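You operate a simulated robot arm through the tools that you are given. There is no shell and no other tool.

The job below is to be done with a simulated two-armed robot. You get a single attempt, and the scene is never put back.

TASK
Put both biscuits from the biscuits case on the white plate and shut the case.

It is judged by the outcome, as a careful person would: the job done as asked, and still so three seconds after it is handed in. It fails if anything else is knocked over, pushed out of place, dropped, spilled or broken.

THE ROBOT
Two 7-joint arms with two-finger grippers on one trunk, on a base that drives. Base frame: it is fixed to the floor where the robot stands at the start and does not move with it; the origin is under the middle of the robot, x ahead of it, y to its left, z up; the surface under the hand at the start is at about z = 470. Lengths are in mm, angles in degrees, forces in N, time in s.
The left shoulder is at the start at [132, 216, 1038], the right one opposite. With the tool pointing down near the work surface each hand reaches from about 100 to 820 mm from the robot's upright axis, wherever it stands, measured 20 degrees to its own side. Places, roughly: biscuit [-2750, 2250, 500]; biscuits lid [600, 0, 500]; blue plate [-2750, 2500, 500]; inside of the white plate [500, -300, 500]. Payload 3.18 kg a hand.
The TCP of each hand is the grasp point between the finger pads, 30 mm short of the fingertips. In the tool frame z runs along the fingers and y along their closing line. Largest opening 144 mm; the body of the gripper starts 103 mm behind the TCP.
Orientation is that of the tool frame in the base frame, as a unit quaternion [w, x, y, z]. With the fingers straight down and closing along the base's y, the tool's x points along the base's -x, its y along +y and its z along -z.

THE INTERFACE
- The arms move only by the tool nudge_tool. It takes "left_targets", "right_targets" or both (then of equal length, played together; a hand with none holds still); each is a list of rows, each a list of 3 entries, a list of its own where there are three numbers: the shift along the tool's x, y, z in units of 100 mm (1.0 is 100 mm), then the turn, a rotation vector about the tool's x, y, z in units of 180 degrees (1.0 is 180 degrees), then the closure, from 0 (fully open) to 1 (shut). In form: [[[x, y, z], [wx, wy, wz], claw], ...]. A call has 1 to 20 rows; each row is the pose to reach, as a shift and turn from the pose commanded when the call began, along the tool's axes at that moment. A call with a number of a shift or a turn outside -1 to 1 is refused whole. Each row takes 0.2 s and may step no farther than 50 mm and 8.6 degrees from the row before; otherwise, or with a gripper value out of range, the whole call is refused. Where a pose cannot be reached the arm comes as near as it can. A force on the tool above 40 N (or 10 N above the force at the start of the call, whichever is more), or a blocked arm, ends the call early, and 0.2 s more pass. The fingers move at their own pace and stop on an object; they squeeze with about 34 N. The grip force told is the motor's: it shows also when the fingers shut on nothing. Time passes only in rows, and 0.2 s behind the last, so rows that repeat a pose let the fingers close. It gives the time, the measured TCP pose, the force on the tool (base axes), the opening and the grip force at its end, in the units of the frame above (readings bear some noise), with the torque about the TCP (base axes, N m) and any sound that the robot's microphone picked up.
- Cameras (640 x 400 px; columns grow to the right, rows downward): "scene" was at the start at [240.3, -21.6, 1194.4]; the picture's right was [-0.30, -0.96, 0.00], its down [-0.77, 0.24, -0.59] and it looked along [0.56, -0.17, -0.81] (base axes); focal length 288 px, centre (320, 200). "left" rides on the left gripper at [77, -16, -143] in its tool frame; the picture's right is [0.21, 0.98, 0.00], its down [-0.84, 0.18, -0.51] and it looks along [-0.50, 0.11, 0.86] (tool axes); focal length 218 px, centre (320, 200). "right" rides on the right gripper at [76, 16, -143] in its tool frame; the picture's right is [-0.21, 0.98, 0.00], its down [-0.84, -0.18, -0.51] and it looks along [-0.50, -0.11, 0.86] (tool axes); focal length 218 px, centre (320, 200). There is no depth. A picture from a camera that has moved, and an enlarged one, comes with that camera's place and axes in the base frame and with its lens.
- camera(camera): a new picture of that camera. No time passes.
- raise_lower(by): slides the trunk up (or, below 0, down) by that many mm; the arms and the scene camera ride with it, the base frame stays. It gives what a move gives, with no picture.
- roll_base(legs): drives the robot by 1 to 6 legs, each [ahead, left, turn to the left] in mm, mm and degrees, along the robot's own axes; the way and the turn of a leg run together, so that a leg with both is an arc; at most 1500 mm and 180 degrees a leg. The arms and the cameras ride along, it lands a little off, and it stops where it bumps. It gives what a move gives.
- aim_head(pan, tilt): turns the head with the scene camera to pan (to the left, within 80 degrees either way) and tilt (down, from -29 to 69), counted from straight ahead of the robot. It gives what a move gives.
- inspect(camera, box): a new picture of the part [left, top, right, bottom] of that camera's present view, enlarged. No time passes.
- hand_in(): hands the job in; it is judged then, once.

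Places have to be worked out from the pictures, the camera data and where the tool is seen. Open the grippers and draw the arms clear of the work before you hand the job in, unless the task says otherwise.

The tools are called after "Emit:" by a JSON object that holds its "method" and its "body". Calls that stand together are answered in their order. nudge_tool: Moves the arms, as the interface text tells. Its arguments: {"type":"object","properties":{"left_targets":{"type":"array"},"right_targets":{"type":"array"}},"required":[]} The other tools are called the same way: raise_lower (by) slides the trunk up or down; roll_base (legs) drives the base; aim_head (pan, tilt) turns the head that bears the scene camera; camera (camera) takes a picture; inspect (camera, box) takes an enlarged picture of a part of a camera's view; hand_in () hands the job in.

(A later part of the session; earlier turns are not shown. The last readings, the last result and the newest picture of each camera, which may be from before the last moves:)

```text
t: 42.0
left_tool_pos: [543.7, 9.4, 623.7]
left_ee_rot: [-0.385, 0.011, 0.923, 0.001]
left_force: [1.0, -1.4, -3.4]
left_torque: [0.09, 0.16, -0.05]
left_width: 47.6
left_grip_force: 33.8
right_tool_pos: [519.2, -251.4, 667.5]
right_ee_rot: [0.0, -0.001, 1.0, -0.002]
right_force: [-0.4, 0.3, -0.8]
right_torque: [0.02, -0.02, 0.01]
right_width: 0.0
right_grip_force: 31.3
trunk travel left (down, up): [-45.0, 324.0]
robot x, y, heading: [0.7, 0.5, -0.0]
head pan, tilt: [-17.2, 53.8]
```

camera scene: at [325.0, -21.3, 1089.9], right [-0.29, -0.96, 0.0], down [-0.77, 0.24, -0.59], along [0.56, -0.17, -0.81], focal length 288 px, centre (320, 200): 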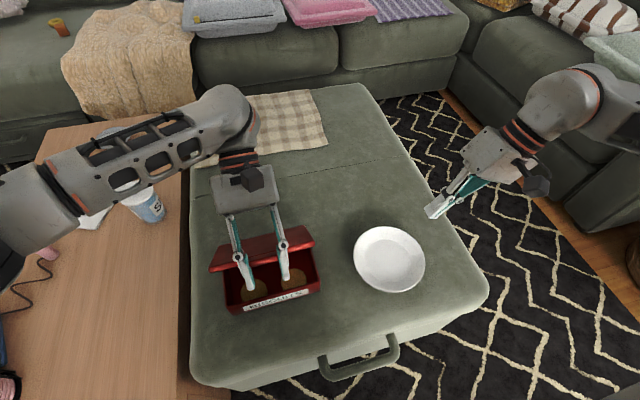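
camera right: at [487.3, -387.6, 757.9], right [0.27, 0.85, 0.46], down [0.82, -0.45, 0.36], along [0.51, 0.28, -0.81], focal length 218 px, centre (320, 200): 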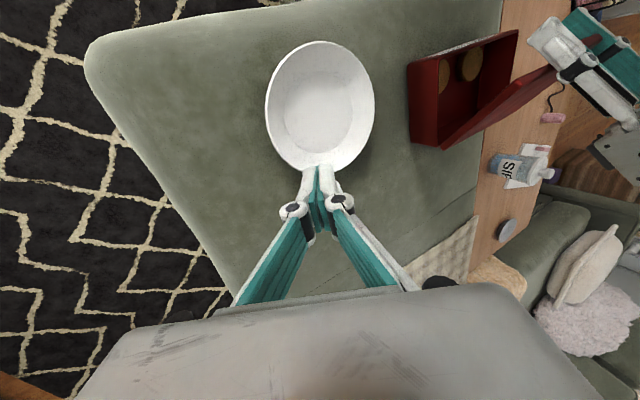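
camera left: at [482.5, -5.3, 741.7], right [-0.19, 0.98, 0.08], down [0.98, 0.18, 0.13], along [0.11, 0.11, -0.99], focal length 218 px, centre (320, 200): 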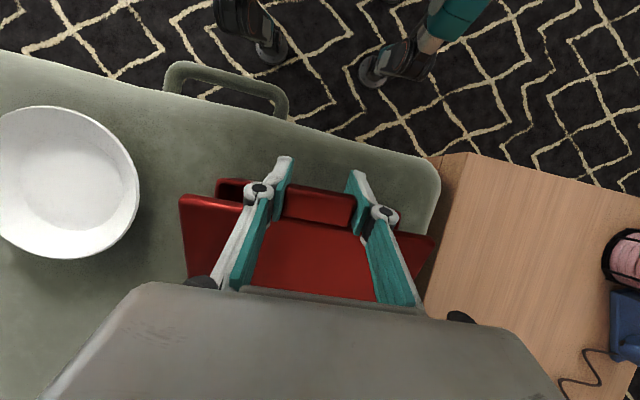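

The right hand is upright. I'll move it sideways to in front of the case at y≈−62 and check clearance.

Emit:
{"method": "nudge_tool", "body": {"right_targets": [[[0.05, 0.3, 0.0], [0, 0, 0], 1], [[0.1, 0.6, 0.0], [0, 0, 0], 1], [[0.15, 0.9, 0.0], [0, 0, 0], 1], [[0.2, 1.0, 0.0], [0, 0, 0], 1], [[0.2, 1.0, 0.0], [0, 0, 0], 1]]}}

Emit:
{"method": "camera", "body": {"camera": "right"}}

Emit:
{"method": "camera", "body": {"camera": "scene"}}

```text
t: 43.2
left_tool_pos: [543.1, 8.6, 622.5]
left_ee_rot: [-0.385, 0.01, 0.923, 0.001]
left_force: [-0.9, -0.3, -2.7]
left_torque: [0.17, 0.24, -0.02]
left_width: 47.8
left_grip_force: 34.4
right_tool_pos: [499.2, -152.0, 669.6]
right_ee_rot: [0.0, 0.0, 1.0, -0.001]
right_force: [-0.3, 0.0, 0.3]
right_torque: [0.0, 0.01, -0.01]
right_width: 0.0
right_grip_force: 30.0
trunk travel left (down, up): [-45.0, 324.0]
robot x, y, heading: [-1.6, -0.2, 0.0]
head pan, tilt: [-17.2, 53.8]
```

```text
taken
camera right: at [421.2, -134.5, 810.9], right [0.21, 0.98, 0.0], down [0.84, -0.18, 0.51], along [0.5, -0.11, -0.86], focal length 218 px, centre (320, 200)
```

right: 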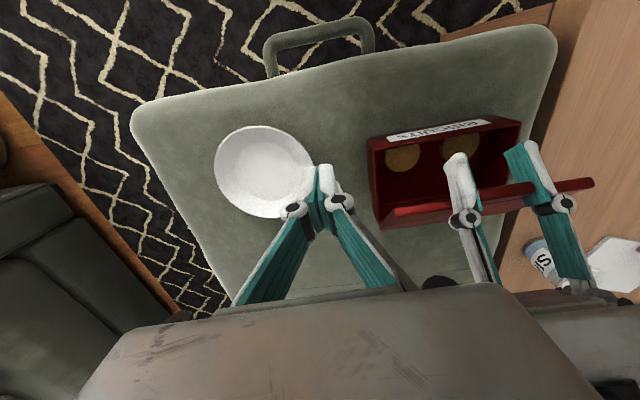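

```text
taken
camera scene: at [324.9, -21.4, 1090.0], right [-0.29, -0.96, 0.0], down [-0.77, 0.24, -0.59], along [0.56, -0.17, -0.81], focal length 288 px, centre (320, 200)
```

scene: 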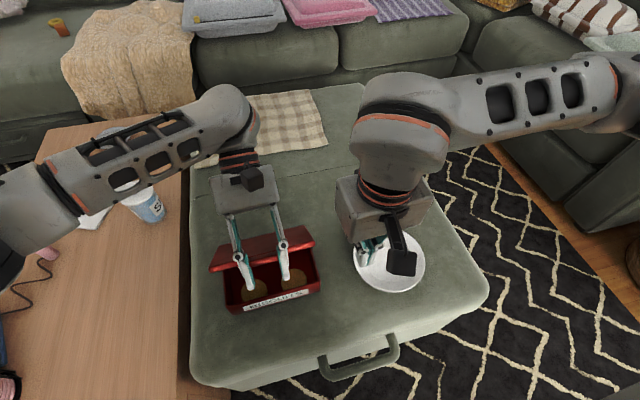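

Emit:
{"method": "inspect", "body": {"camera": "right", "box": [350, 90, 610, 250]}}

Emit:
{"method": "inspect", "body": {"camera": "scene", "box": [190, 190, 350, 320]}}

```text
2.46 times, centred on (480, 170) of right
camera zoom: at [421.2, -134.5, 810.9], right [0.21, 0.98, 0.0], down [0.84, -0.18, 0.51], along [0.5, -0.11, -0.86], focal length 537 px, centre (-74, 274)
```

zoom: 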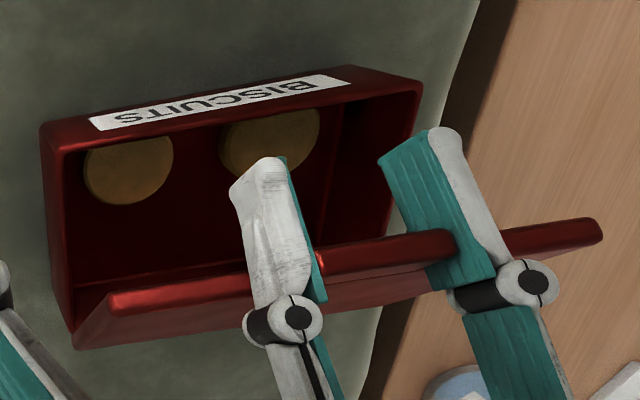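

```text
3.08 times, centred on (270, 255) of scene
camera zoom: at [324.9, -21.4, 1090.0], right [-0.29, -0.96, 0.0], down [-0.77, 0.24, -0.59], along [0.56, -0.17, -0.81], focal length 887 px, centre (474, 31)
```

zoom: 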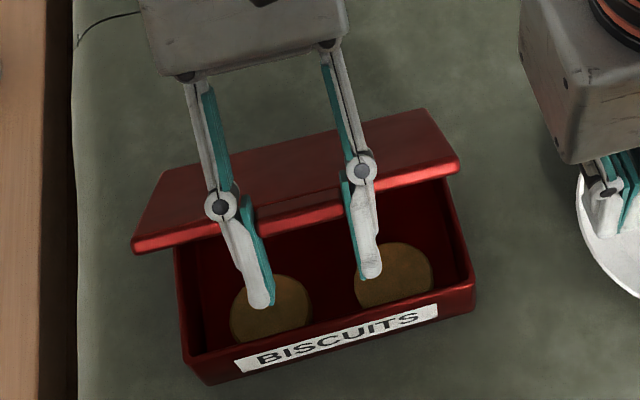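

Both biscuits lie flat near the front wall, and the lid is at about 60° with its edge near (561, 622). I'll bring the right fingers down in front of the lid's right end at y≈−72, then push gently.

Emit:
{"method": "nudge_tool", "body": {"right_targets": [[[0.0, 0.27, 0.0], [0, 0, 0], 1], [[0.0, 0.54, 0.0], [0, 0, 0], 1], [[0.0, 0.8, 0.0], [0, 0, 0], 1], [[0.0, 0.8, 0.3], [0, 0, 0], 1], [[0.0, 0.8, 0.6], [0, 0, 0], 1], [[0.0, 0.8, 0.9], [0, 0, 0], 1], [[0.0, 0.8, 0.9], [0, 0, 0], 1]]}}

Emit:
{"method": "camera", "body": {"camera": "right"}}

Emit:
{"method": "camera", "body": {"camera": "scene"}}

```text
t: 44.8
left_tool_pos: [542.6, 8.7, 623.5]
left_ee_rot: [-0.384, 0.01, 0.923, 0.001]
left_force: [-0.4, 0.0, -3.3]
left_torque: [0.19, 0.26, -0.02]
left_width: 47.6
left_grip_force: 33.9
right_tool_pos: [497.1, -72.0, 578.3]
right_ee_rot: [0.001, -0.001, 1.0, -0.001]
right_force: [-1.0, -0.3, 1.0]
right_torque: [-0.05, -0.05, 0.0]
right_width: 0.0
right_grip_force: 30.8
trunk travel left (down, up): [-45.0, 324.0]
robot x, y, heading: [-1.0, 2.6, -0.1]
head pan, tilt: [-17.2, 53.8]
```

```text
taken
camera right: at [420.3, -55.2, 721.0], right [0.21, 0.98, 0.0], down [0.84, -0.18, 0.51], along [0.5, -0.11, -0.86], focal length 218 px, centre (320, 200)
```

right: 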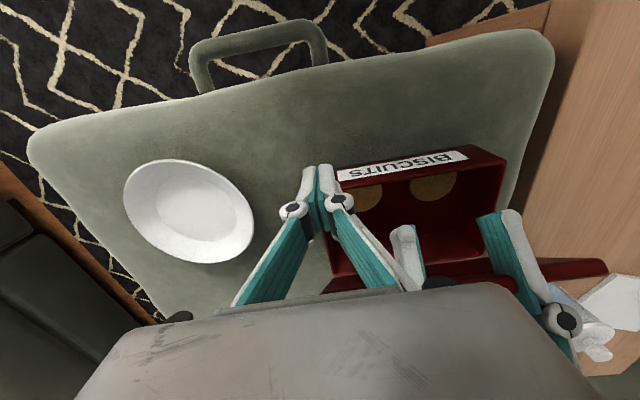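

```text
taken
camera scene: at [324.9, -21.4, 1090.0], right [-0.29, -0.96, 0.0], down [-0.77, 0.24, -0.59], along [0.56, -0.17, -0.81], focal length 288 px, centre (320, 200)
```

scene: 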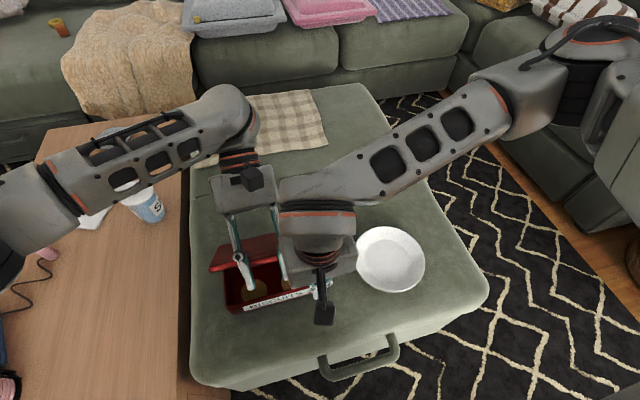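

Emit:
{"method": "nudge_tool", "body": {"right_targets": [[[-0.1, 0.0, 0.0], [0, 0, 0], 1], [[-0.2, 0.0, 0.0], [0, 0, 0], 1], [[-0.3, 0, 0.0], [0, 0, 0], 1], [[-0.38, 0, 0.0], [0, 0, 0], 1], [[-0.38, 0, 0.0], [0, 0, 0], 1]]}}

Emit:
{"method": "camera", "body": {"camera": "right"}}

Emit:
{"method": "inspect", "body": {"camera": "scene", "box": [180, 130, 400, 320]}}

Emit:
{"method": "camera", "body": {"camera": "left"}}

```text
t: 46.0
left_tool_pos: [544.0, 10.0, 624.0]
left_ee_rot: [-0.385, 0.01, 0.923, 0.0]
left_force: [-0.1, -0.5, -2.7]
left_torque: [0.14, 0.3, 0.05]
left_width: 47.3
left_grip_force: 34.3
right_tool_pos: [535.7, -71.6, 578.2]
right_ee_rot: [0.0, 0.0, 1.0, -0.001]
right_force: [0.3, 0.3, 1.0]
right_torque: [-0.01, -0.03, -0.01]
right_width: 0.2
right_grip_force: 30.8
trunk travel left (down, up): [-45.0, 324.0]
robot x, y, heading: [-0.5, -3.0, -0.1]
head pan, tilt: [-17.2, 53.8]
```

```text
taken
camera right: at [458.1, -54.9, 720.9], right [0.21, 0.98, 0.0], down [0.84, -0.18, 0.51], along [0.5, -0.11, -0.86], focal length 218 px, centre (320, 200)
```

right: 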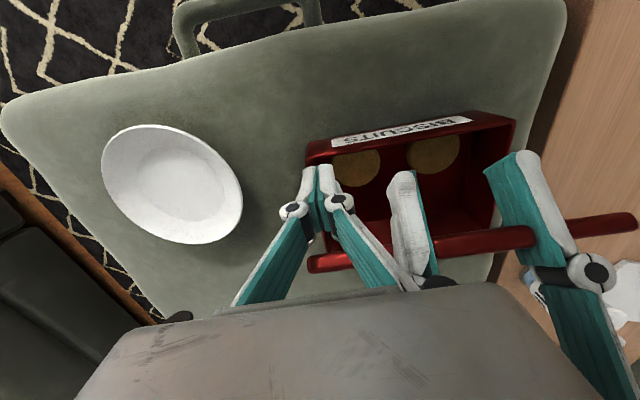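

```text
2.11 times, centred on (290, 225) of scene
camera zoom: at [324.9, -21.4, 1090.0], right [-0.29, -0.96, 0.0], down [-0.77, 0.24, -0.59], along [0.56, -0.17, -0.81], focal length 607 px, centre (383, 147)
```

zoom: 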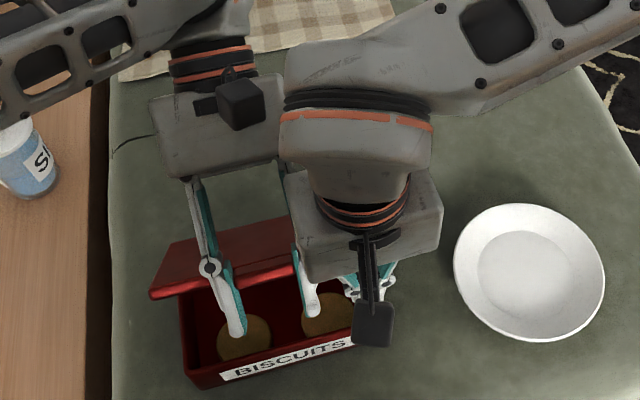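

```text
taken
camera left: at [590.3, -7.7, 778.8], right [-0.13, 0.98, 0.14], down [0.96, 0.16, -0.24], along [-0.26, 0.11, -0.96], focal length 218 px, centre (320, 200)
```

left: 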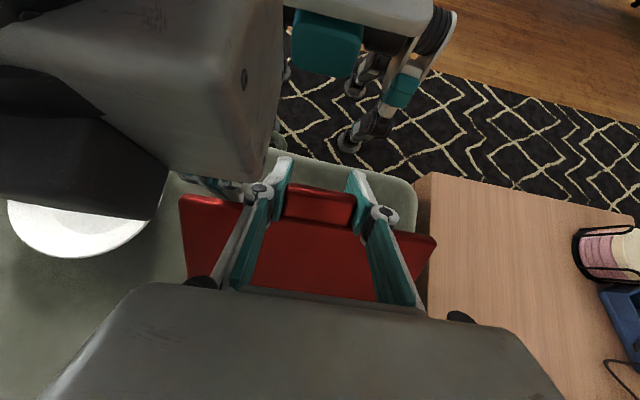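

The right fingers are just in front of the lid. I'll loosen the left grip a little so the lid rests on them, then back the left hand out along its own axis.

Emit:
{"method": "nudge_tool", "body": {"left_targets": [[[0, 0, 0], [0, 0, 0], 0.62], [[0, 0, 0], [0, 0, 0], 0.61], [[0, 0, -0.15], [0, 0, 0], 0.61], [[0, 0, -0.35], [0, 0, 0], 0.61], [[0, 0, -0.6], [0, 0, 0], 0.61], [[0, 0, -0.85], [0, 0, 0], 0.61], [[0, 0, -1.0], [0, 0, 0], 0.61], [[0, 0, -1.0], [0, 0, 0], 0.61]]}}

Emit:
{"method": "camera", "body": {"camera": "right"}}

Emit:
{"method": "inspect", "body": {"camera": "scene", "box": [180, 130, 400, 320]}}

Emit:
{"method": "camera", "body": {"camera": "left"}}

```text
t: 47.8
left_tool_pos: [612.5, -9.0, 626.1]
left_ee_rot: [-0.367, 0.008, 0.93, -0.006]
left_force: [0.2, 0.5, 0.5]
left_torque: [-0.05, 0.0, 0.0]
left_width: 56.3
left_grip_force: 0.1
left hand out of reach, approached as far as the arm can: row 3, 4, 5, 6, 7, 8
right_tool_pos: [534.6, -70.5, 578.8]
right_ee_rot: [0.0, -0.001, 1.0, -0.001]
right_force: [-0.2, 0.2, -0.8]
right_torque: [-0.04, 0.01, -0.02]
right_width: 0.1
right_grip_force: 30.8
trunk travel left (down, up): [-45.0, 324.0]
robot x, y, heading: [-0.9, -1.2, 0.4]
head pan, tilt: [-17.2, 53.8]
```

```text
taken
camera right: at [458.1, -54.2, 720.8], right [0.21, 0.98, 0.0], down [0.84, -0.18, 0.51], along [0.5, -0.11, -0.86], focal length 218 px, centre (320, 200)
```

right: 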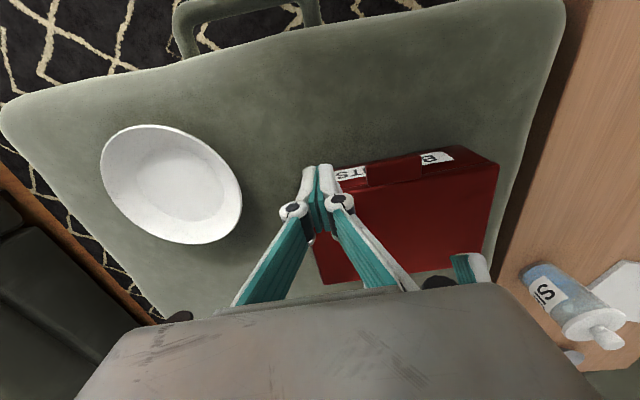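

```text
2.11 times, centred on (290, 225) of scene
camera zoom: at [325.0, -20.7, 1089.9], right [-0.29, -0.96, 0.0], down [-0.77, 0.24, -0.59], along [0.56, -0.17, -0.81], focal length 607 px, centre (383, 147)
```

zoom: 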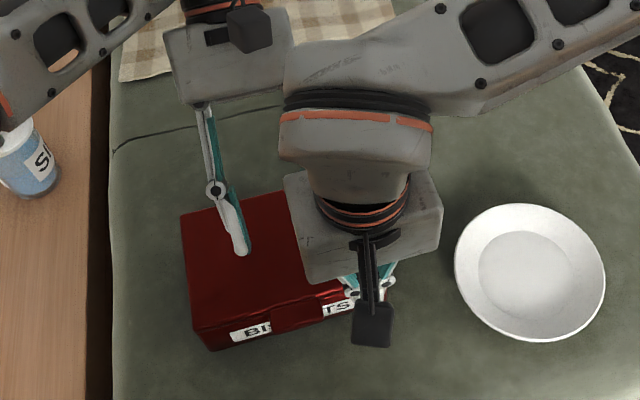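

```text
taken
camera left: at [653.2, -24.2, 783.1], right [-0.14, 0.98, 0.13], down [0.96, 0.17, -0.21], along [-0.22, 0.09, -0.97], focal length 218 px, centre (320, 200)
```

left: 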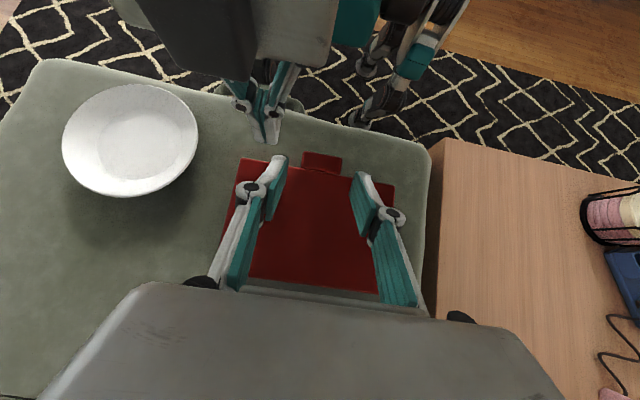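

The left arm could not retract straight, so the case was pushed about 55 mm forward and the lid fell shut. It is flat and closed and nothing else moved. I'll raise the trunk to give the left wrist more tilt range and then reassess.

Emit:
{"method": "raise_lower", "body": {"by": 150}}

Emit:
{"method": "camera", "body": {"camera": "scene"}}

Emit:
{"method": "camera", "body": {"camera": "left"}}

Emit:
{"method": "camera", "body": {"camera": "right"}}

```text
t: 49.5
left_tool_pos: [623.0, -10.5, 1051.1]
left_ee_rot: [-0.107, 0.01, 0.994, -0.003]
left_force: [0.6, 0.4, -0.4]
left_torque: [-0.01, 0.02, 0.01]
left_width: 56.4
left_grip_force: 0.2
right_tool_pos: [535.9, -72.0, 727.5]
right_ee_rot: [-0.003, 0.0, 1.0, -0.001]
right_force: [0.5, 0.3, 0.5]
right_torque: [-0.01, 0.05, -0.02]
right_width: 0.0
right_grip_force: 30.7
trunk travel left (down, up): [-195.0, 174.0]
robot x, y, heading: [1.8, -1.2, 0.0]
head pan, tilt: [-17.2, 53.8]
```

```text
taken
camera scene: at [170.7, -21.5, 1273.3], right [-0.29, -0.96, 0.0], down [-0.77, 0.24, -0.59], along [0.56, -0.17, -0.81], focal length 288 px, centre (320, 200)
```

scene: 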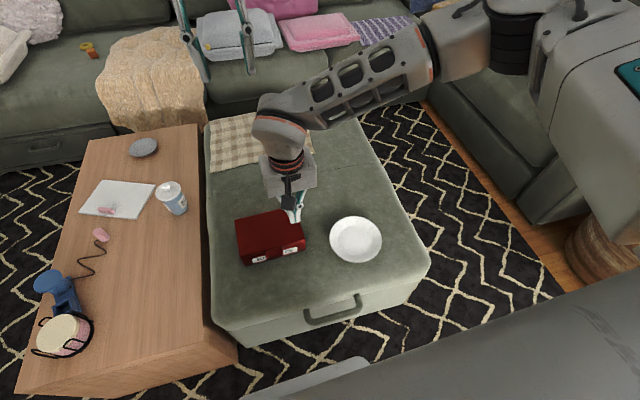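

```text
taken
camera left: at [577.9, -25.3, 1206.9], right [-0.19, 0.98, 0.04], down [0.93, 0.17, 0.32], along [0.3, 0.09, -0.95], focal length 218 px, centre (320, 200)
```

left: 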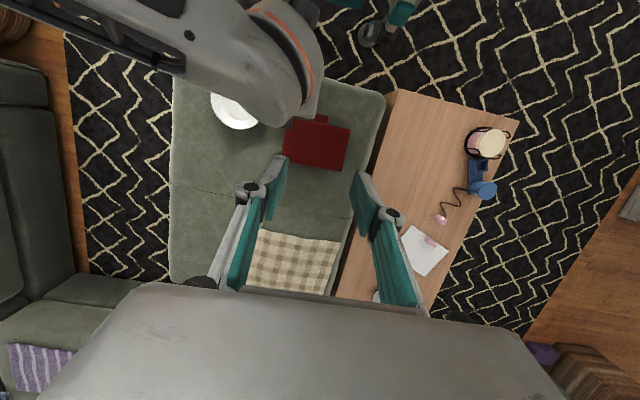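

```text
taken
camera right: at [459.2, -54.9, 869.8], right [0.21, 0.98, 0.0], down [0.84, -0.18, 0.51], along [0.49, -0.11, -0.86], focal length 218 px, centre (320, 200)
```

right: 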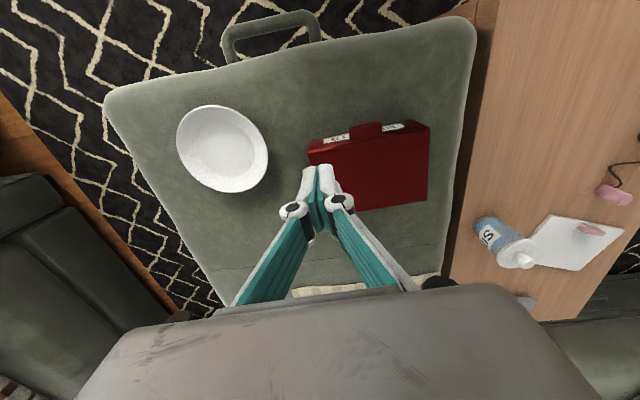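

The left hand moved up well clear to z≈1051 during the trunk raise. I'll test a null move to see where it settles, and also back the right hand off to the side.

Emit:
{"method": "nudge_tool", "body": {"left_targets": [[[0, 0, 0], [0, 0, 0], 0.4], [[0, 0, 0], [0, 0, 0], 0.4], [[0, 0, 0], [0, 0, 0], 0.4], [[0, 0, 0], [0, 0, 0], 0.4]], "right_targets": [[[0, -0.3, 0], [0, 0, 0], 1], [[0, -0.6, 0], [0, 0, 0], 1], [[0, -0.9, 0], [0, 0, 0], 1], [[0, -1.0, 0], [0, 0, 0], 1]]}}

```text
t: 50.5
left_tool_pos: [623.2, -10.6, 1053.1]
left_ee_rot: [-0.106, 0.01, 0.994, -0.003]
left_force: [0.9, 0.4, -0.2]
left_torque: [0.02, -0.01, 0.04]
left_width: 86.4
left_grip_force: 0.1
right_tool_pos: [536.0, -172.1, 729.6]
right_ee_rot: [-0.001, -0.001, 1.0, 0.0]
right_force: [0.2, 0.7, -0.6]
right_torque: [0.04, 0.01, -0.01]
right_width: 0.0
right_grip_force: 30.9
trunk travel left (down, up): [-195.0, 174.0]
robot x, y, heading: [-1.9, 1.1, -0.0]
head pan, tilt: [-17.2, 53.8]
```

Emit:
{"method": "inspect", "body": {"camera": "right", "box": [380, 80, 580, 240]}}

Emit:
{"method": "inspect", "body": {"camera": "scene", "box": [210, 180, 410, 300]}}

```text
2.50 times, centred on (480, 160) of right
camera zoom: at [459.2, -155.1, 870.9], right [0.21, 0.98, 0.0], down [0.84, -0.18, 0.51], along [0.5, -0.11, -0.86], focal length 546 px, centre (-80, 300)
```

zoom: 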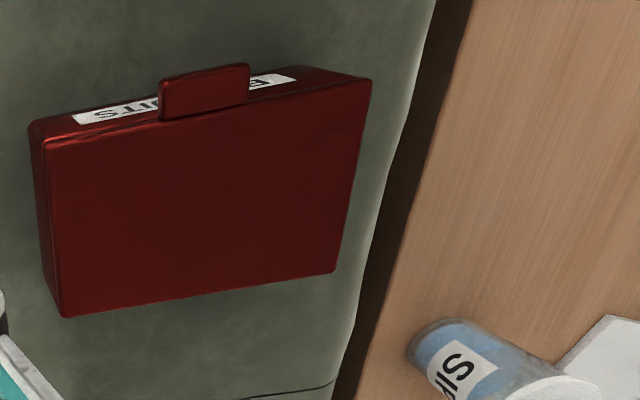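

```text
3.20 times, centred on (310, 240) of scene
camera zoom: at [169.3, -21.4, 1273.9], right [-0.29, -0.96, 0.0], down [-0.77, 0.24, -0.59], along [0.56, -0.17, -0.81], focal length 923 px, centre (352, 72)
```

zoom: 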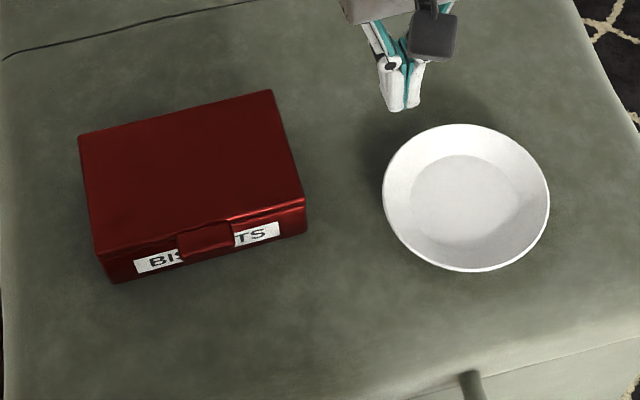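

The case is now at x 567–700, y −98 to 98, with its tab centred at y≈3 and the tab's outer edge at x≈546. I'll bring the left hand upright and lower it toward the tab, and move the right hand further aside.

Emit:
{"method": "nudge_tool", "body": {"left_targets": [[[0.18, 0.03, 0.24], [-0.0005, -0.017, -0.0016], 0.35], [[0.36, 0.06, 0.48], [-0.001, -0.034, -0.003], 0.35], [[0.54, 0.1, 0.73], [-0.0015, -0.051, -0.005], 0.35], [[0.71, 0.13, 0.97], [-0.002, -0.0675, -0.0064], 0.35]], "right_targets": [[[0, -0.3, 0], [0, 0, 0], 1], [[0, -0.6, 0], [0, 0, 0], 1], [[0, -0.9, 0], [0, 0, 0], 1], [[0, -1.0, 0], [0, 0, 0], 1]]}}

Emit:
{"method": "nudge_tool", "body": {"left_targets": [[[0.0, 0.0, 0.4], [0, 0, 0], 0.35], [[0.0, 0.0, 0.8], [0, 0, 0], 0.35], [[0.0, 0.0, 1.0], [0, 0, 0], 0.35]]}}

Emit:
{"method": "nudge_tool", "body": {"left_targets": [[[0.0, 0.0, 0.4], [0, 0, 0], 0.35], [[0.0, 0.0, 0.8], [0, 0, 0], 0.35], [[0.0, 0.0, 1.0], [0, 0, 0], 0.35]]}}

Emit:
{"method": "nudge_tool", "body": {"left_targets": [[[0.0, 0.0, 0.4], [0, 0, 0], 0.35], [[0.0, 0.0, 0.8], [0, 0, 0], 0.35], [[0.0, 0.0, 1.0], [0, 0, 0], 0.35], [[0.0, 0.0, 1.0], [0, 0, 0], 0.35]]}}

Emit:
{"method": "camera", "body": {"camera": "left"}}

Emit:
{"method": "inspect", "body": {"camera": "left", "box": [200, 120, 440, 270]}}

```text
t: 51.5
left_tool_pos: [532.9, 4.3, 973.9]
left_ee_rot: [0.001, -0.001, 1.0, 0.0]
left_force: [0.0, 0.3, 0.0]
left_torque: [0.01, -0.04, 0.02]
left_width: 93.8
left_grip_force: 0.0
right_tool_pos: [535.3, -272.1, 728.5]
right_ee_rot: [0.001, 0.0, 1.0, 0.0]
right_force: [0.5, 0.3, -0.5]
right_torque: [0.0, 0.04, -0.02]
right_width: 0.0
right_grip_force: 30.1
trunk travel left (down, up): [-195.0, 174.0]
robot x, y, heading: [-0.8, 3.8, 0.2]
head pan, tilt: [-17.2, 53.8]
```

```text
t: 52.3
left_tool_pos: [532.5, 4.2, 870.3]
left_ee_rot: [0.0, 0.0, 1.0, 0.0]
left_force: [0.7, -0.1, -0.1]
left_torque: [0.01, 0.03, 0.0]
left_width: 93.4
left_grip_force: 0.1
right_tool_pos: [536.8, -271.5, 728.3]
right_ee_rot: [0.001, -0.001, 1.0, -0.001]
right_force: [-0.1, 0.5, 0.4]
right_torque: [0.01, 0.04, 0.01]
right_width: 0.0
right_grip_force: 30.9
trunk travel left (down, up): [-195.0, 174.0]
robot x, y, heading: [2.6, 2.5, -0.2]
head pan, tilt: [-17.2, 53.8]
```

```text
t: 53.1
left_tool_pos: [532.1, 2.8, 770.6]
left_ee_rot: [-0.001, 0.0, 1.0, 0.0]
left_force: [-1.1, 0.8, 0.5]
left_torque: [-0.01, 0.02, -0.02]
left_width: 93.5
left_grip_force: 0.1
right_tool_pos: [536.1, -272.9, 728.9]
right_ee_rot: [-0.001, 0.0, 1.0, -0.001]
right_force: [-0.5, 0.2, -0.3]
right_torque: [0.02, 0.02, -0.02]
right_width: 0.0
right_grip_force: 31.2
trunk travel left (down, up): [-195.0, 174.0]
robot x, y, heading: [-3.3, -3.3, 0.0]
head pan, tilt: [-17.2, 53.8]
```

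```text
t: 54.1
left_tool_pos: [531.7, 5.2, 672.0]
left_ee_rot: [0.0, 0.001, 1.0, 0.0]
left_force: [0.0, -1.3, 0.3]
left_torque: [0.0, 0.01, 0.01]
left_width: 93.7
left_grip_force: 0.2
right_tool_pos: [535.5, -271.8, 729.7]
right_ee_rot: [0.001, 0.0, 1.0, -0.001]
right_force: [-0.8, -0.3, 0.2]
right_torque: [-0.01, 0.0, -0.03]
right_width: 0.0
right_grip_force: 30.3
trunk travel left (down, up): [-195.0, 174.0]
robot x, y, heading: [0.4, 0.2, -0.0]
head pan, tilt: [-17.2, 53.8]
```

```text
taken
camera left: at [455.1, -12.8, 815.5], right [-0.21, 0.98, 0.0], down [0.84, 0.18, 0.51], along [0.5, 0.11, -0.86], focal length 218 px, centre (320, 200)
```

left: 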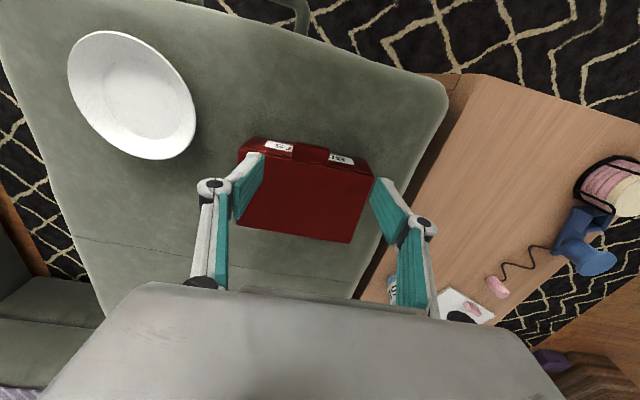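

```text
2.67 times, centred on (320, 195) of left
camera zoom: at [455.1, -12.8, 815.5], right [-0.21, 0.98, 0.0], down [0.84, 0.18, 0.51], along [0.5, 0.11, -0.86], focal length 582 px, centre (320, 213)
```

zoom: 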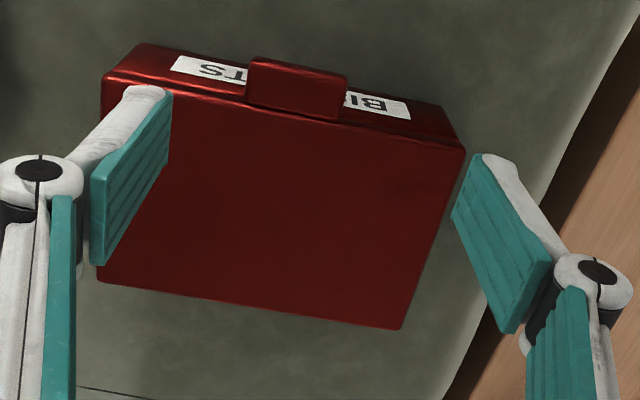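

Emit:
{"method": "nudge_tool", "body": {"left_targets": [[[-0.05, -0.03, 0.4], [0, 0, 0], 0.35], [[-0.1, -0.06, 0.8], [0, 0, 0], 0.35], [[-0.12, -0.06, 1.0], [0, 0, 0], 0.35], [[-0.12, -0.06, 1.0], [0, 0, 0], 0.35]]}}

Emit:
{"method": "inspect", "body": {"camera": "left", "box": [180, 80, 420, 230]}}

```text
t: 55.1
left_tool_pos: [544.6, -1.6, 573.0]
left_ee_rot: [0.0, 0.0, 1.0, 0.0]
left_force: [0.3, -0.1, 0.3]
left_torque: [-0.04, -0.04, -0.01]
left_width: 93.6
left_grip_force: 0.0
right_tool_pos: [535.1, -271.8, 728.9]
right_ee_rot: [0.001, 0.0, 1.0, -0.001]
right_force: [-0.2, -0.3, -0.4]
right_torque: [0.01, 0.03, -0.01]
right_width: 0.0
right_grip_force: 31.0
trunk travel left (down, up): [-195.0, 174.0]
robot x, y, heading: [-4.2, 1.3, 0.1]
head pan, tilt: [-17.2, 53.8]
```

```text
2.67 times, centred on (300, 155) of left
camera zoom: at [467.6, -17.7, 716.1], right [-0.21, 0.98, 0.0], down [0.84, 0.18, 0.51], along [0.5, 0.11, -0.86], focal length 582 px, centre (373, 320)
```

zoom: 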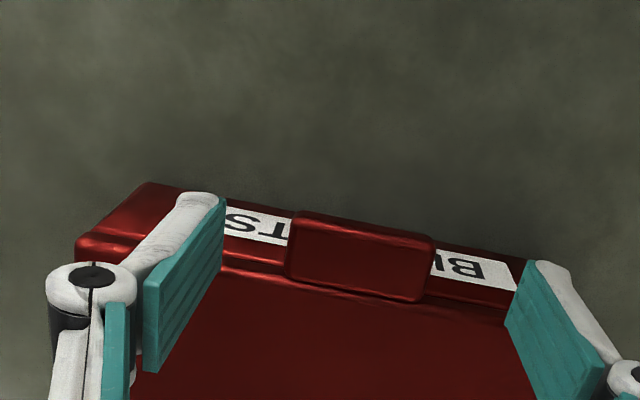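

Emit:
{"method": "nudge_tool", "body": {"left_targets": [[[-0.02, 0.0, 0.25], [0, 0, 0], 0.35], [[-0.02, 0.0, 0.52], [0, 0, 0], 0.35], [[-0.02, 0, 0.52], [0, 0, 0], 0.55], [[-0.02, 0, 0.52], [0, 0, 0], 0.72], [[-0.02, 0, 0.52], [0, 0, 0], 0.75], [[-0.02, 0, 0.52], [0, 0, 0], 0.75]]}}

```text
t: 56.5
left_tool_pos: [547.3, -3.7, 520.4]
left_ee_rot: [0.0, 0.0, 1.0, 0.0]
left_force: [1.2, -2.5, -0.5]
left_torque: [0.01, -0.07, -0.31]
left_width: 47.5
left_grip_force: 33.7
right_tool_pos: [536.1, -271.6, 728.6]
right_ee_rot: [0.0, -0.001, 1.0, 0.0]
right_force: [-0.1, 1.1, -0.2]
right_torque: [0.01, -0.02, 0.0]
right_width: 0.0
right_grip_force: 30.6
trunk travel left (down, up): [-195.0, 174.0]
robot x, y, heading: [2.3, -0.5, 0.0]
head pan, tilt: [-17.2, 53.8]
```

The tab is gripped. I'll drag the case back about 67 mm in −x and 14 mm in +y to its original spot.

Emit:
{"method": "nudge_tool", "body": {"left_targets": [[[0.1, 0.02, 0.0], [0, 0, 0], 0.75], [[0.2, 0.04, 0.0], [0, 0, 0], 0.75], [[0.3, 0.06, 0.0], [0, 0, 0], 0.75], [[0.4, 0.08, 0.0], [0, 0, 0], 0.75], [[0.5, 0.1, 0.0], [0, 0, 0], 0.75], [[0.6, 0.13, 0.0], [0, 0, 0], 0.75], [[0.67, 0.15, 0.0], [0, 0, 0], 0.75], [[0.67, 0.15, 0.0], [0, 0, 0], 0.75]]}}

Emit:
{"method": "camera", "body": {"camera": "scene"}}

Emit:
{"method": "camera", "body": {"camera": "right"}}

```text
t: 58.3
left_tool_pos: [478.6, 11.6, 520.9]
left_ee_rot: [0.0, 0.0, 1.0, 0.0]
left_force: [1.2, -0.5, -0.6]
left_torque: [0.01, 0.01, -0.2]
left_width: 47.8
left_grip_force: 34.0
right_tool_pos: [536.2, -272.1, 728.9]
right_ee_rot: [-0.001, 0.001, 1.0, -0.001]
right_force: [0.4, -0.3, 0.5]
right_torque: [-0.04, -0.02, 0.01]
right_width: 0.0
right_grip_force: 30.4
trunk travel left (down, up): [-195.0, 174.0]
robot x, y, heading: [-3.0, 1.7, -0.1]
head pan, tilt: [-17.2, 53.8]
```

```text
taken
camera scene: at [169.5, -21.5, 1273.9], right [-0.29, -0.96, 0.0], down [-0.77, 0.24, -0.59], along [0.56, -0.17, -0.81], focal length 288 px, centre (320, 200)
```

scene: 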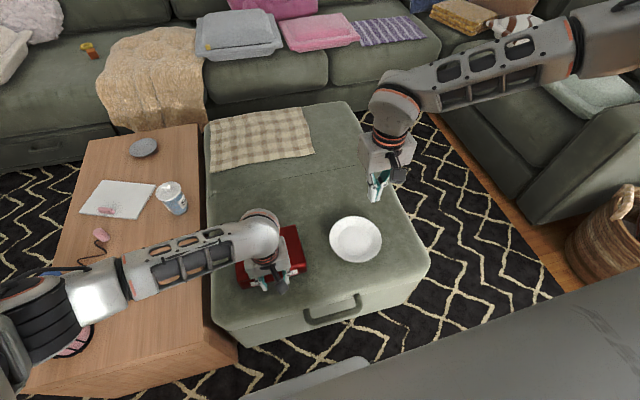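

```text
taken
camera right: at [459.0, -255.4, 871.0], right [0.21, 0.98, 0.0], down [0.84, -0.18, 0.51], along [0.5, -0.11, -0.86], focal length 218 px, centre (320, 200)
```

right: 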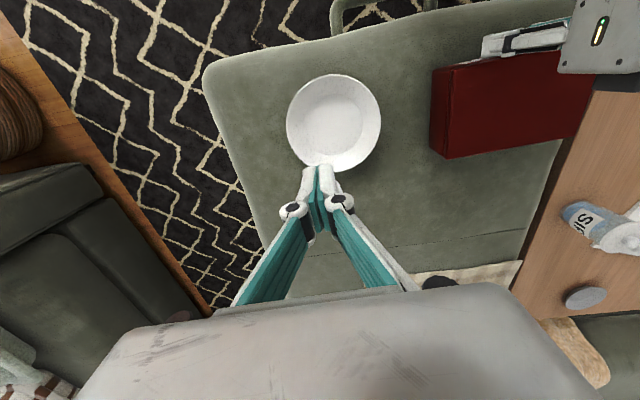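

The case is home again. Now I'll open the lid with the tool turning about the hinge, 42° in one smooth call with the trunk higher.

Emit:
{"method": "nudge_tool", "body": {"left_targets": [[[-0.004, 0, -0.076], [0, 0.0167, 0], 0.75], [[-0.015, 0, -0.152], [0, 0.0333, 0], 0.75], [[-0.029, 0, -0.227], [0, 0.05, 0], 0.75], [[-0.047, 0, -0.302], [0, 0.0667, 0], 0.75], [[-0.068, 0, -0.376], [0, 0.0833, 0], 0.75], [[-0.093, 0, -0.448], [0, 0.1, 0], 0.75], [[-0.122, 0, -0.519], [0, 0.1167, 0], 0.75], [[-0.155, 0, -0.588], [0, 0.1333, 0], 0.75], [[-0.191, 0, -0.655], [0, 0.15, 0], 0.75], [[-0.231, 0, -0.721], [0, 0.1667, 0], 0.75], [[-0.274, 0, -0.784], [0, 0.1833, 0], 0.75], [[-0.32, 0, -0.845], [0, 0.2, 0], 0.75], [[-0.369, 0, -0.903], [0, 0.2167, 0], 0.75], [[-0.422, 0, -0.959], [0, 0.2333, 0], 0.75], [[-0.422, 0, -0.959], [0, 0.2333, 0], 0.75]]}}

Emit:
{"method": "inspect", "body": {"camera": "right", "box": [400, 0, 640, 180]}}

Emit:
{"method": "inspect", "body": {"camera": "scene", "box": [210, 180, 410, 300]}}

```text
t: 61.0
left_tool_pos: [533.1, 154.9, 577.0]
left_ee_rot: [-0.293, -0.039, 0.947, 0.127]
left_force: [0.1, 0.9, -2.7]
left_torque: [-0.15, 0.4, -0.04]
left_width: 50.2
left_grip_force: 34.6
left hand out of reach, approached as far as the arm can: row 13
right_tool_pos: [535.8, -270.8, 727.9]
right_ee_rot: [0.0, -0.001, 1.0, 0.0]
right_force: [0.1, -0.4, -0.5]
right_torque: [0.02, -0.02, -0.01]
right_width: 0.0
right_grip_force: 30.6
trunk travel left (down, up): [-195.0, 174.0]
robot x, y, heading: [-1.5, -5.2, 0.2]
head pan, tilt: [-17.2, 53.8]
stopped in row 13 (left hand): the arm was blocked; the commanded pose is now the measured one
```

```text
2.22 times, centred on (520, 90) of right
camera zoom: at [459.1, -254.9, 870.5], right [0.21, 0.98, 0.0], down [0.84, -0.18, 0.51], along [0.5, -0.11, -0.86], focal length 485 px, centre (-124, 444)
```

zoom: 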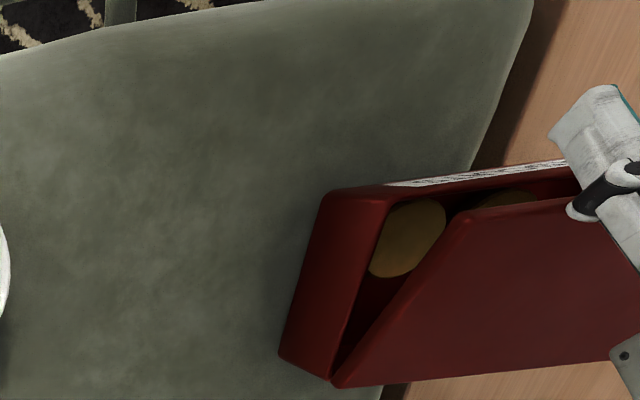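

```text
3.20 times, centred on (310, 240) of scene
camera zoom: at [169.3, -21.6, 1273.7], right [-0.29, -0.96, 0.0], down [-0.77, 0.24, -0.59], along [0.56, -0.17, -0.81], focal length 923 px, centre (352, 72)
```

zoom: 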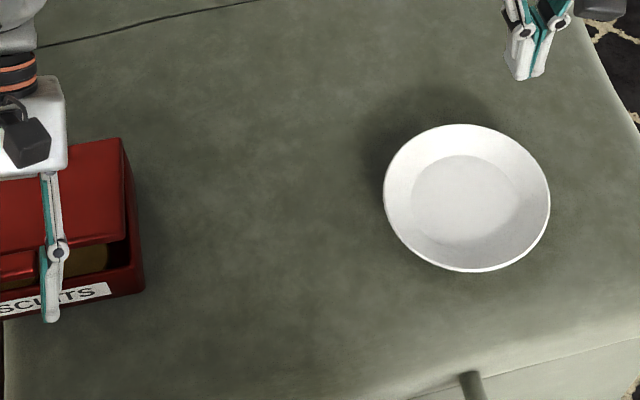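

The left arm veered about 145 mm to the left when it ran into its limits, carrying the case with it. It stopped itself, so I'll look at the whole scene before doing anything.

Emit:
{"method": "camera", "body": {"camera": "scene"}}

Emit:
{"method": "camera", "body": {"camera": "left"}}

Emit:
{"method": "inspect", "body": {"camera": "scene", "box": [0, 100, 320, 300]}}

Emit:
{"method": "camera", "body": {"camera": "right"}}

```text
taken
camera scene: at [169.3, -21.6, 1273.7], right [-0.29, -0.96, 0.0], down [-0.77, 0.24, -0.59], along [0.56, -0.17, -0.81], focal length 288 px, centre (320, 200)
```

scene: 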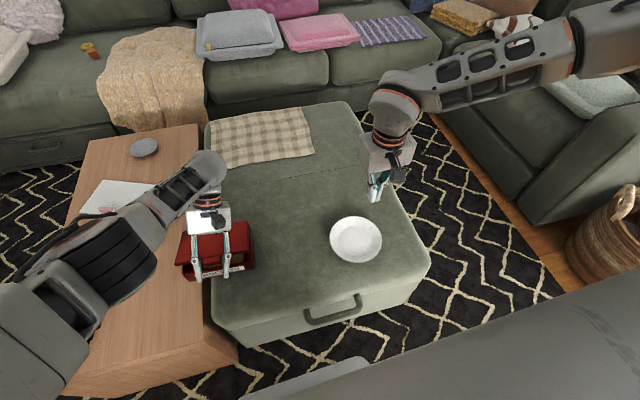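

```text
taken
camera left: at [550.3, 96.7, 727.1], right [-0.17, 0.91, 0.37], down [0.98, 0.19, -0.01], along [-0.08, 0.36, -0.93], focal length 218 px, centre (320, 200)
```

left: 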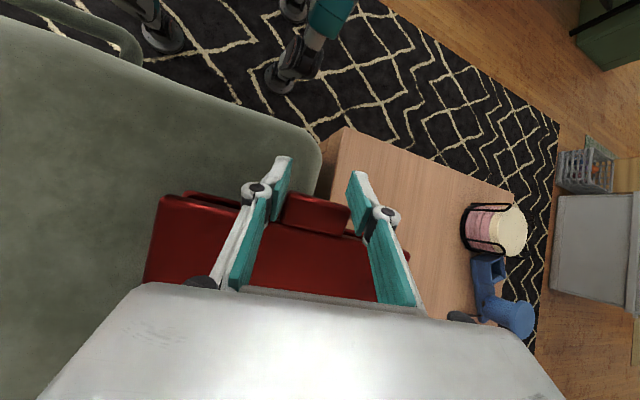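

```text
2.00 times, centred on (160, 200) of scene
camera zoom: at [169.3, -21.6, 1273.7], right [-0.29, -0.96, 0.0], down [-0.77, 0.24, -0.59], along [0.56, -0.17, -0.81], focal length 577 px, centre (640, 200)
```

zoom: 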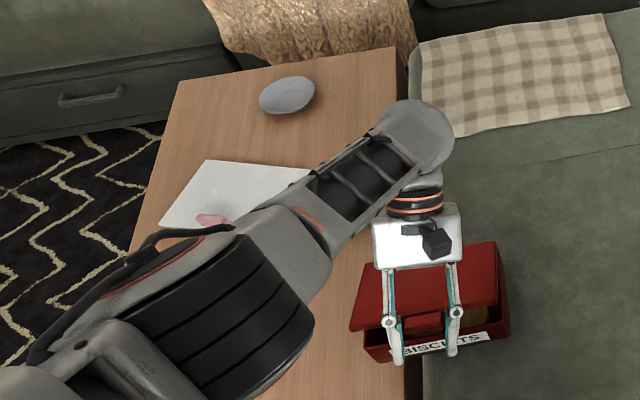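

```text
taken
camera right: at [459.1, -254.9, 870.5], right [0.21, 0.98, 0.0], down [0.84, -0.18, 0.51], along [0.5, -0.11, -0.86], focal length 218 px, centre (320, 200)
```

right: 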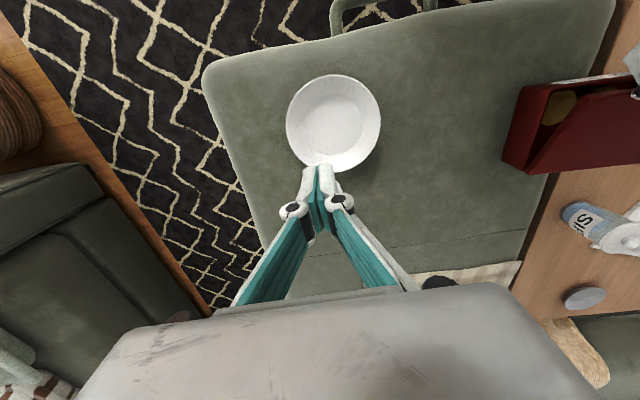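

The case is partly over the ottoman's left edge, but its centre (about y 130) is still on the ottoman, and nothing else is disturbed. I'll first fold the lid back down by reversing the hinge arc.

Emit:
{"method": "nudge_tool", "body": {"left_targets": [[[0.0, 0, 0.077], [0, -0.0167, 0], 0.75], [[-0.003, 0, 0.154], [0, -0.0333, 0], 0.75], [[-0.01, 0, 0.232], [0, -0.05, 0], 0.75], [[-0.022, 0, 0.309], [0, -0.0667, 0], 0.75], [[-0.037, 0, 0.386], [0, -0.0833, 0], 0.75], [[-0.05, 0, 0.455], [0, -0.1, 0], 0.75], [[-0.072, 0, 0.527], [0, -0.1167, 0], 0.75], [[-0.072, 0, 0.527], [0, -0.1167, 0], 0.75]]}}

Emit:
{"method": "camera", "body": {"camera": "scene"}}

Emit:
{"method": "camera", "body": {"camera": "left"}}

Emit:
{"method": "camera", "body": {"camera": "right"}}

```text
t: 62.8
left_tool_pos: [509.0, 159.2, 530.8]
left_ee_rot: [-0.115, -0.01, 0.985, 0.128]
left_force: [0.5, 0.5, -2.3]
left_torque: [-0.09, 0.42, 0.0]
left_width: 49.2
left_grip_force: 34.2
right_tool_pos: [536.1, -270.9, 728.4]
right_ee_rot: [0.0, -0.001, 1.0, -0.001]
right_force: [0.2, 0.6, -0.6]
right_torque: [0.03, 0.0, -0.01]
right_width: 0.0
right_grip_force: 31.1
trunk travel left (down, up): [-195.0, 174.0]
robot x, y, heading: [-0.8, -2.4, -0.1]
head pan, tilt: [-17.2, 53.8]
```

```text
taken
camera scene: at [169.7, -21.1, 1273.8], right [-0.29, -0.96, 0.0], down [-0.77, 0.24, -0.59], along [0.56, -0.17, -0.81], focal length 288 px, centre (320, 200)
```

scene: 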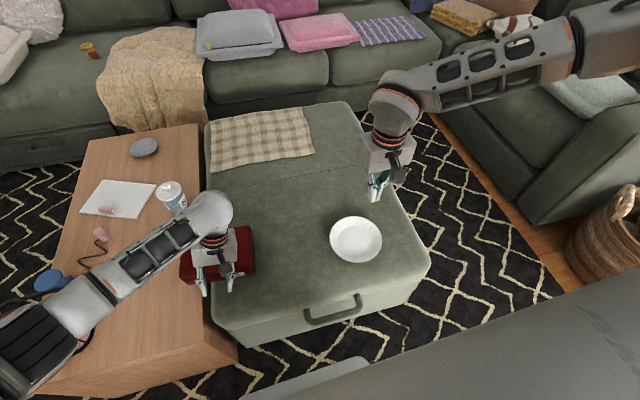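

```text
taken
camera left: at [466.4, 103.8, 677.9], right [-0.19, 0.94, 0.3], down [0.94, 0.09, 0.33], along [0.29, 0.34, -0.89], focal length 218 px, centre (320, 200)
```

left: 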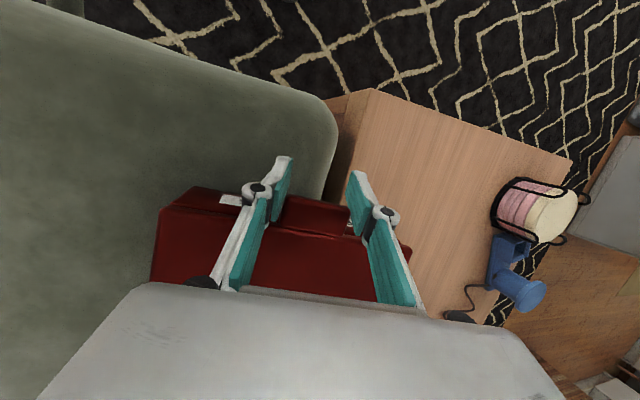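

```text
taken
camera right: at [459.5, -254.5, 870.8], right [0.21, 0.98, 0.0], down [0.84, -0.18, 0.51], along [0.5, -0.11, -0.86], focal length 218 px, centre (320, 200)
```

right: 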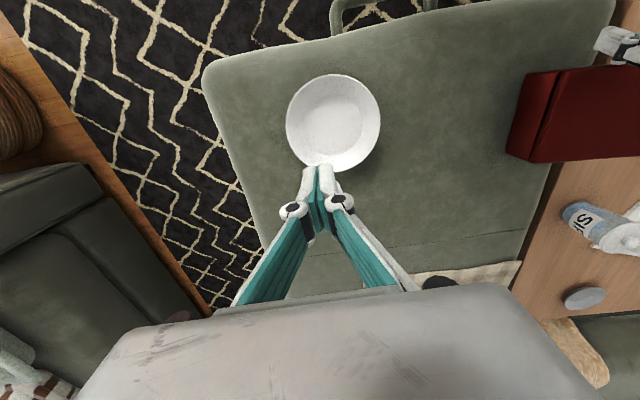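

The lid is closed. I'll drag the case back to the right in two 75 mm stages, with the base held low.

Emit:
{"method": "nudge_tool", "body": {"left_targets": [[[0.017, -0.09, -0.021], [0, 0, 0], 0.75], [[0.034, -0.18, -0.041], [0, 0, 0], 0.75], [[0.05, -0.27, -0.062], [0, 0, 0], 0.75], [[0.067, -0.363, -0.083], [0, 0, 0], 0.75], [[0.084, -0.454, -0.103], [0, 0, 0], 0.75], [[0.1, -0.545, -0.124], [0, 0, 0], 0.75], [[0.117, -0.635, -0.145], [0, 0, 0], 0.75], [[0.134, -0.726, -0.165], [0, 0, 0], 0.75], [[0.134, -0.726, -0.165], [0, 0, 0], 0.75]]}}

Emit:
{"method": "camera", "body": {"camera": "scene"}}

Emit:
{"method": "camera", "body": {"camera": "right"}}

```text
t: 64.8
left_tool_pos: [497.7, 84.7, 532.2]
left_ee_rot: [-0.115, -0.009, 0.985, 0.128]
left_force: [-0.8, 0.0, -3.4]
left_torque: [-0.2, 0.45, -0.07]
left_width: 49.2
left_grip_force: 34.0
right_tool_pos: [537.1, -270.4, 727.7]
right_ee_rot: [0.001, 0.0, 1.0, -0.001]
right_force: [0.2, -0.2, 0.1]
right_torque: [0.02, 0.05, 0.02]
right_width: 0.0
right_grip_force: 30.5
trunk travel left (down, up): [-195.0, 174.0]
robot x, y, heading: [0.1, -0.4, 0.2]
head pan, tilt: [-17.2, 53.8]
```

```text
taken
camera scene: at [169.7, -21.2, 1273.8], right [-0.29, -0.96, 0.0], down [-0.77, 0.24, -0.59], along [0.56, -0.17, -0.81], focal length 288 px, centre (320, 200)
```

scene: 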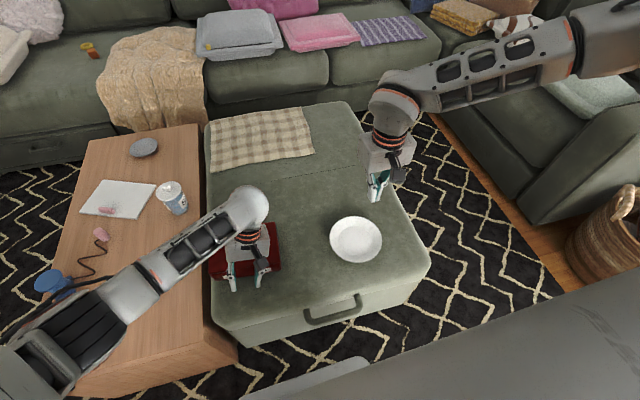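

```text
taken
camera right: at [459.5, -254.6, 870.8], right [0.21, 0.98, 0.0], down [0.84, -0.18, 0.51], along [0.5, -0.11, -0.86], focal length 218 px, centre (320, 200)
```

right: 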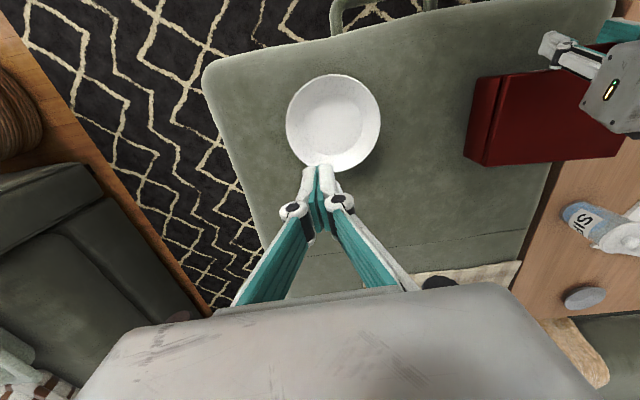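

Smooth. I'll repeat for the second 73 mm, which brings the tab back to about y≈12.

Emit:
{"method": "nudge_tool", "body": {"left_targets": [[[0.017, -0.09, -0.021], [0, 0, 0], 0.75], [[0.034, -0.18, -0.041], [0, 0, 0], 0.75], [[0.05, -0.27, -0.062], [0, 0, 0], 0.75], [[0.067, -0.363, -0.083], [0, 0, 0], 0.75], [[0.084, -0.454, -0.103], [0, 0, 0], 0.75], [[0.1, -0.545, -0.124], [0, 0, 0], 0.75], [[0.117, -0.635, -0.145], [0, 0, 0], 0.75], [[0.13, -0.71, -0.161], [0, 0, 0], 0.75], [[0.13, -0.71, -0.161], [0, 0, 0], 0.75]]}}

Emit:
{"method": "inspect", "body": {"camera": "right", "box": [400, 20, 640, 190]}}

Emit:
{"method": "inspect", "body": {"camera": "scene", "box": [200, 200, 360, 310]}}

Emit:
{"method": "camera", "body": {"camera": "left"}}

```text
t: 67.0
left_tool_pos: [498.2, 62.7, 517.1]
left_ee_rot: [-0.116, -0.03, 0.98, 0.158]
left_force: [-3.4, -5.4, 13.1]
left_torque: [0.3, 0.1, -0.16]
left_width: 52.4
left_grip_force: 33.9
right_tool_pos: [533.6, -271.8, 728.3]
right_ee_rot: [0.001, -0.001, 1.0, -0.001]
right_force: [0.0, -0.5, -0.1]
right_torque: [-0.04, 0.04, 0.0]
right_width: 0.0
right_grip_force: 30.6
trunk travel left (down, up): [-195.0, 174.0]
robot x, y, heading: [-1.1, 1.1, -0.1]
head pan, tilt: [-17.2, 53.8]
stopped in row 9 (left hand): the arm was blocked; the commanded pose is now the measured one
```

```text
2.35 times, centred on (520, 105) of right
camera zoom: at [458.5, -255.0, 871.2], right [0.21, 0.98, 0.0], down [0.84, -0.18, 0.51], along [0.5, -0.11, -0.86], focal length 514 px, centre (-151, 424)
```

zoom: 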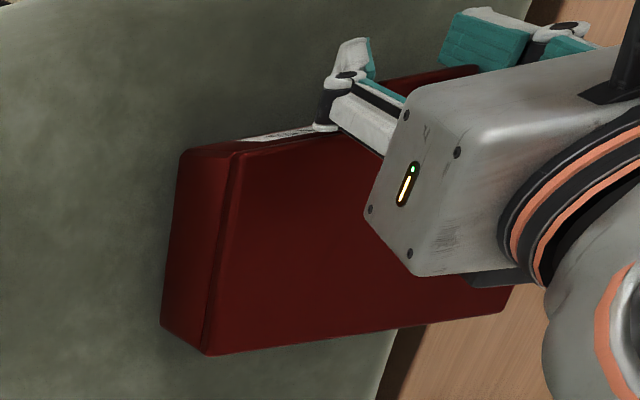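

```text
3.64 times, centred on (280, 255) of scene
camera zoom: at [168.5, -21.5, 1274.0], right [-0.29, -0.96, 0.0], down [-0.77, 0.24, -0.59], along [0.56, -0.17, -0.81], focal length 1048 px, centre (466, 0)
```

zoom: 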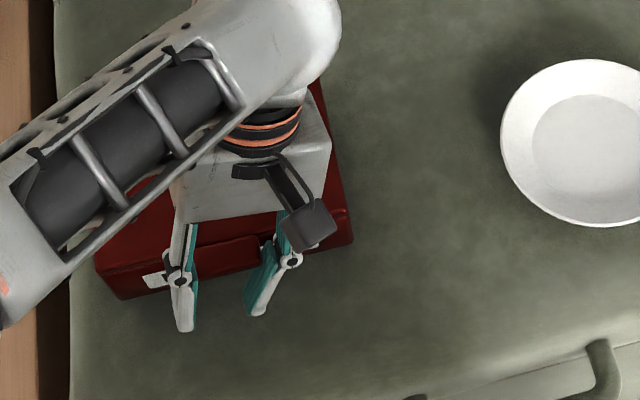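

```text
taken
camera left: at [457.9, -3.0, 660.2], right [-0.23, 0.91, 0.35], down [0.93, 0.1, 0.34], along [0.28, 0.41, -0.87], focal length 218 px, centre (320, 200)
```

left: 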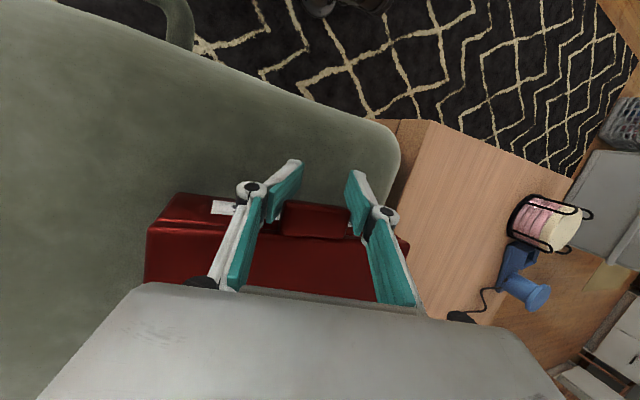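

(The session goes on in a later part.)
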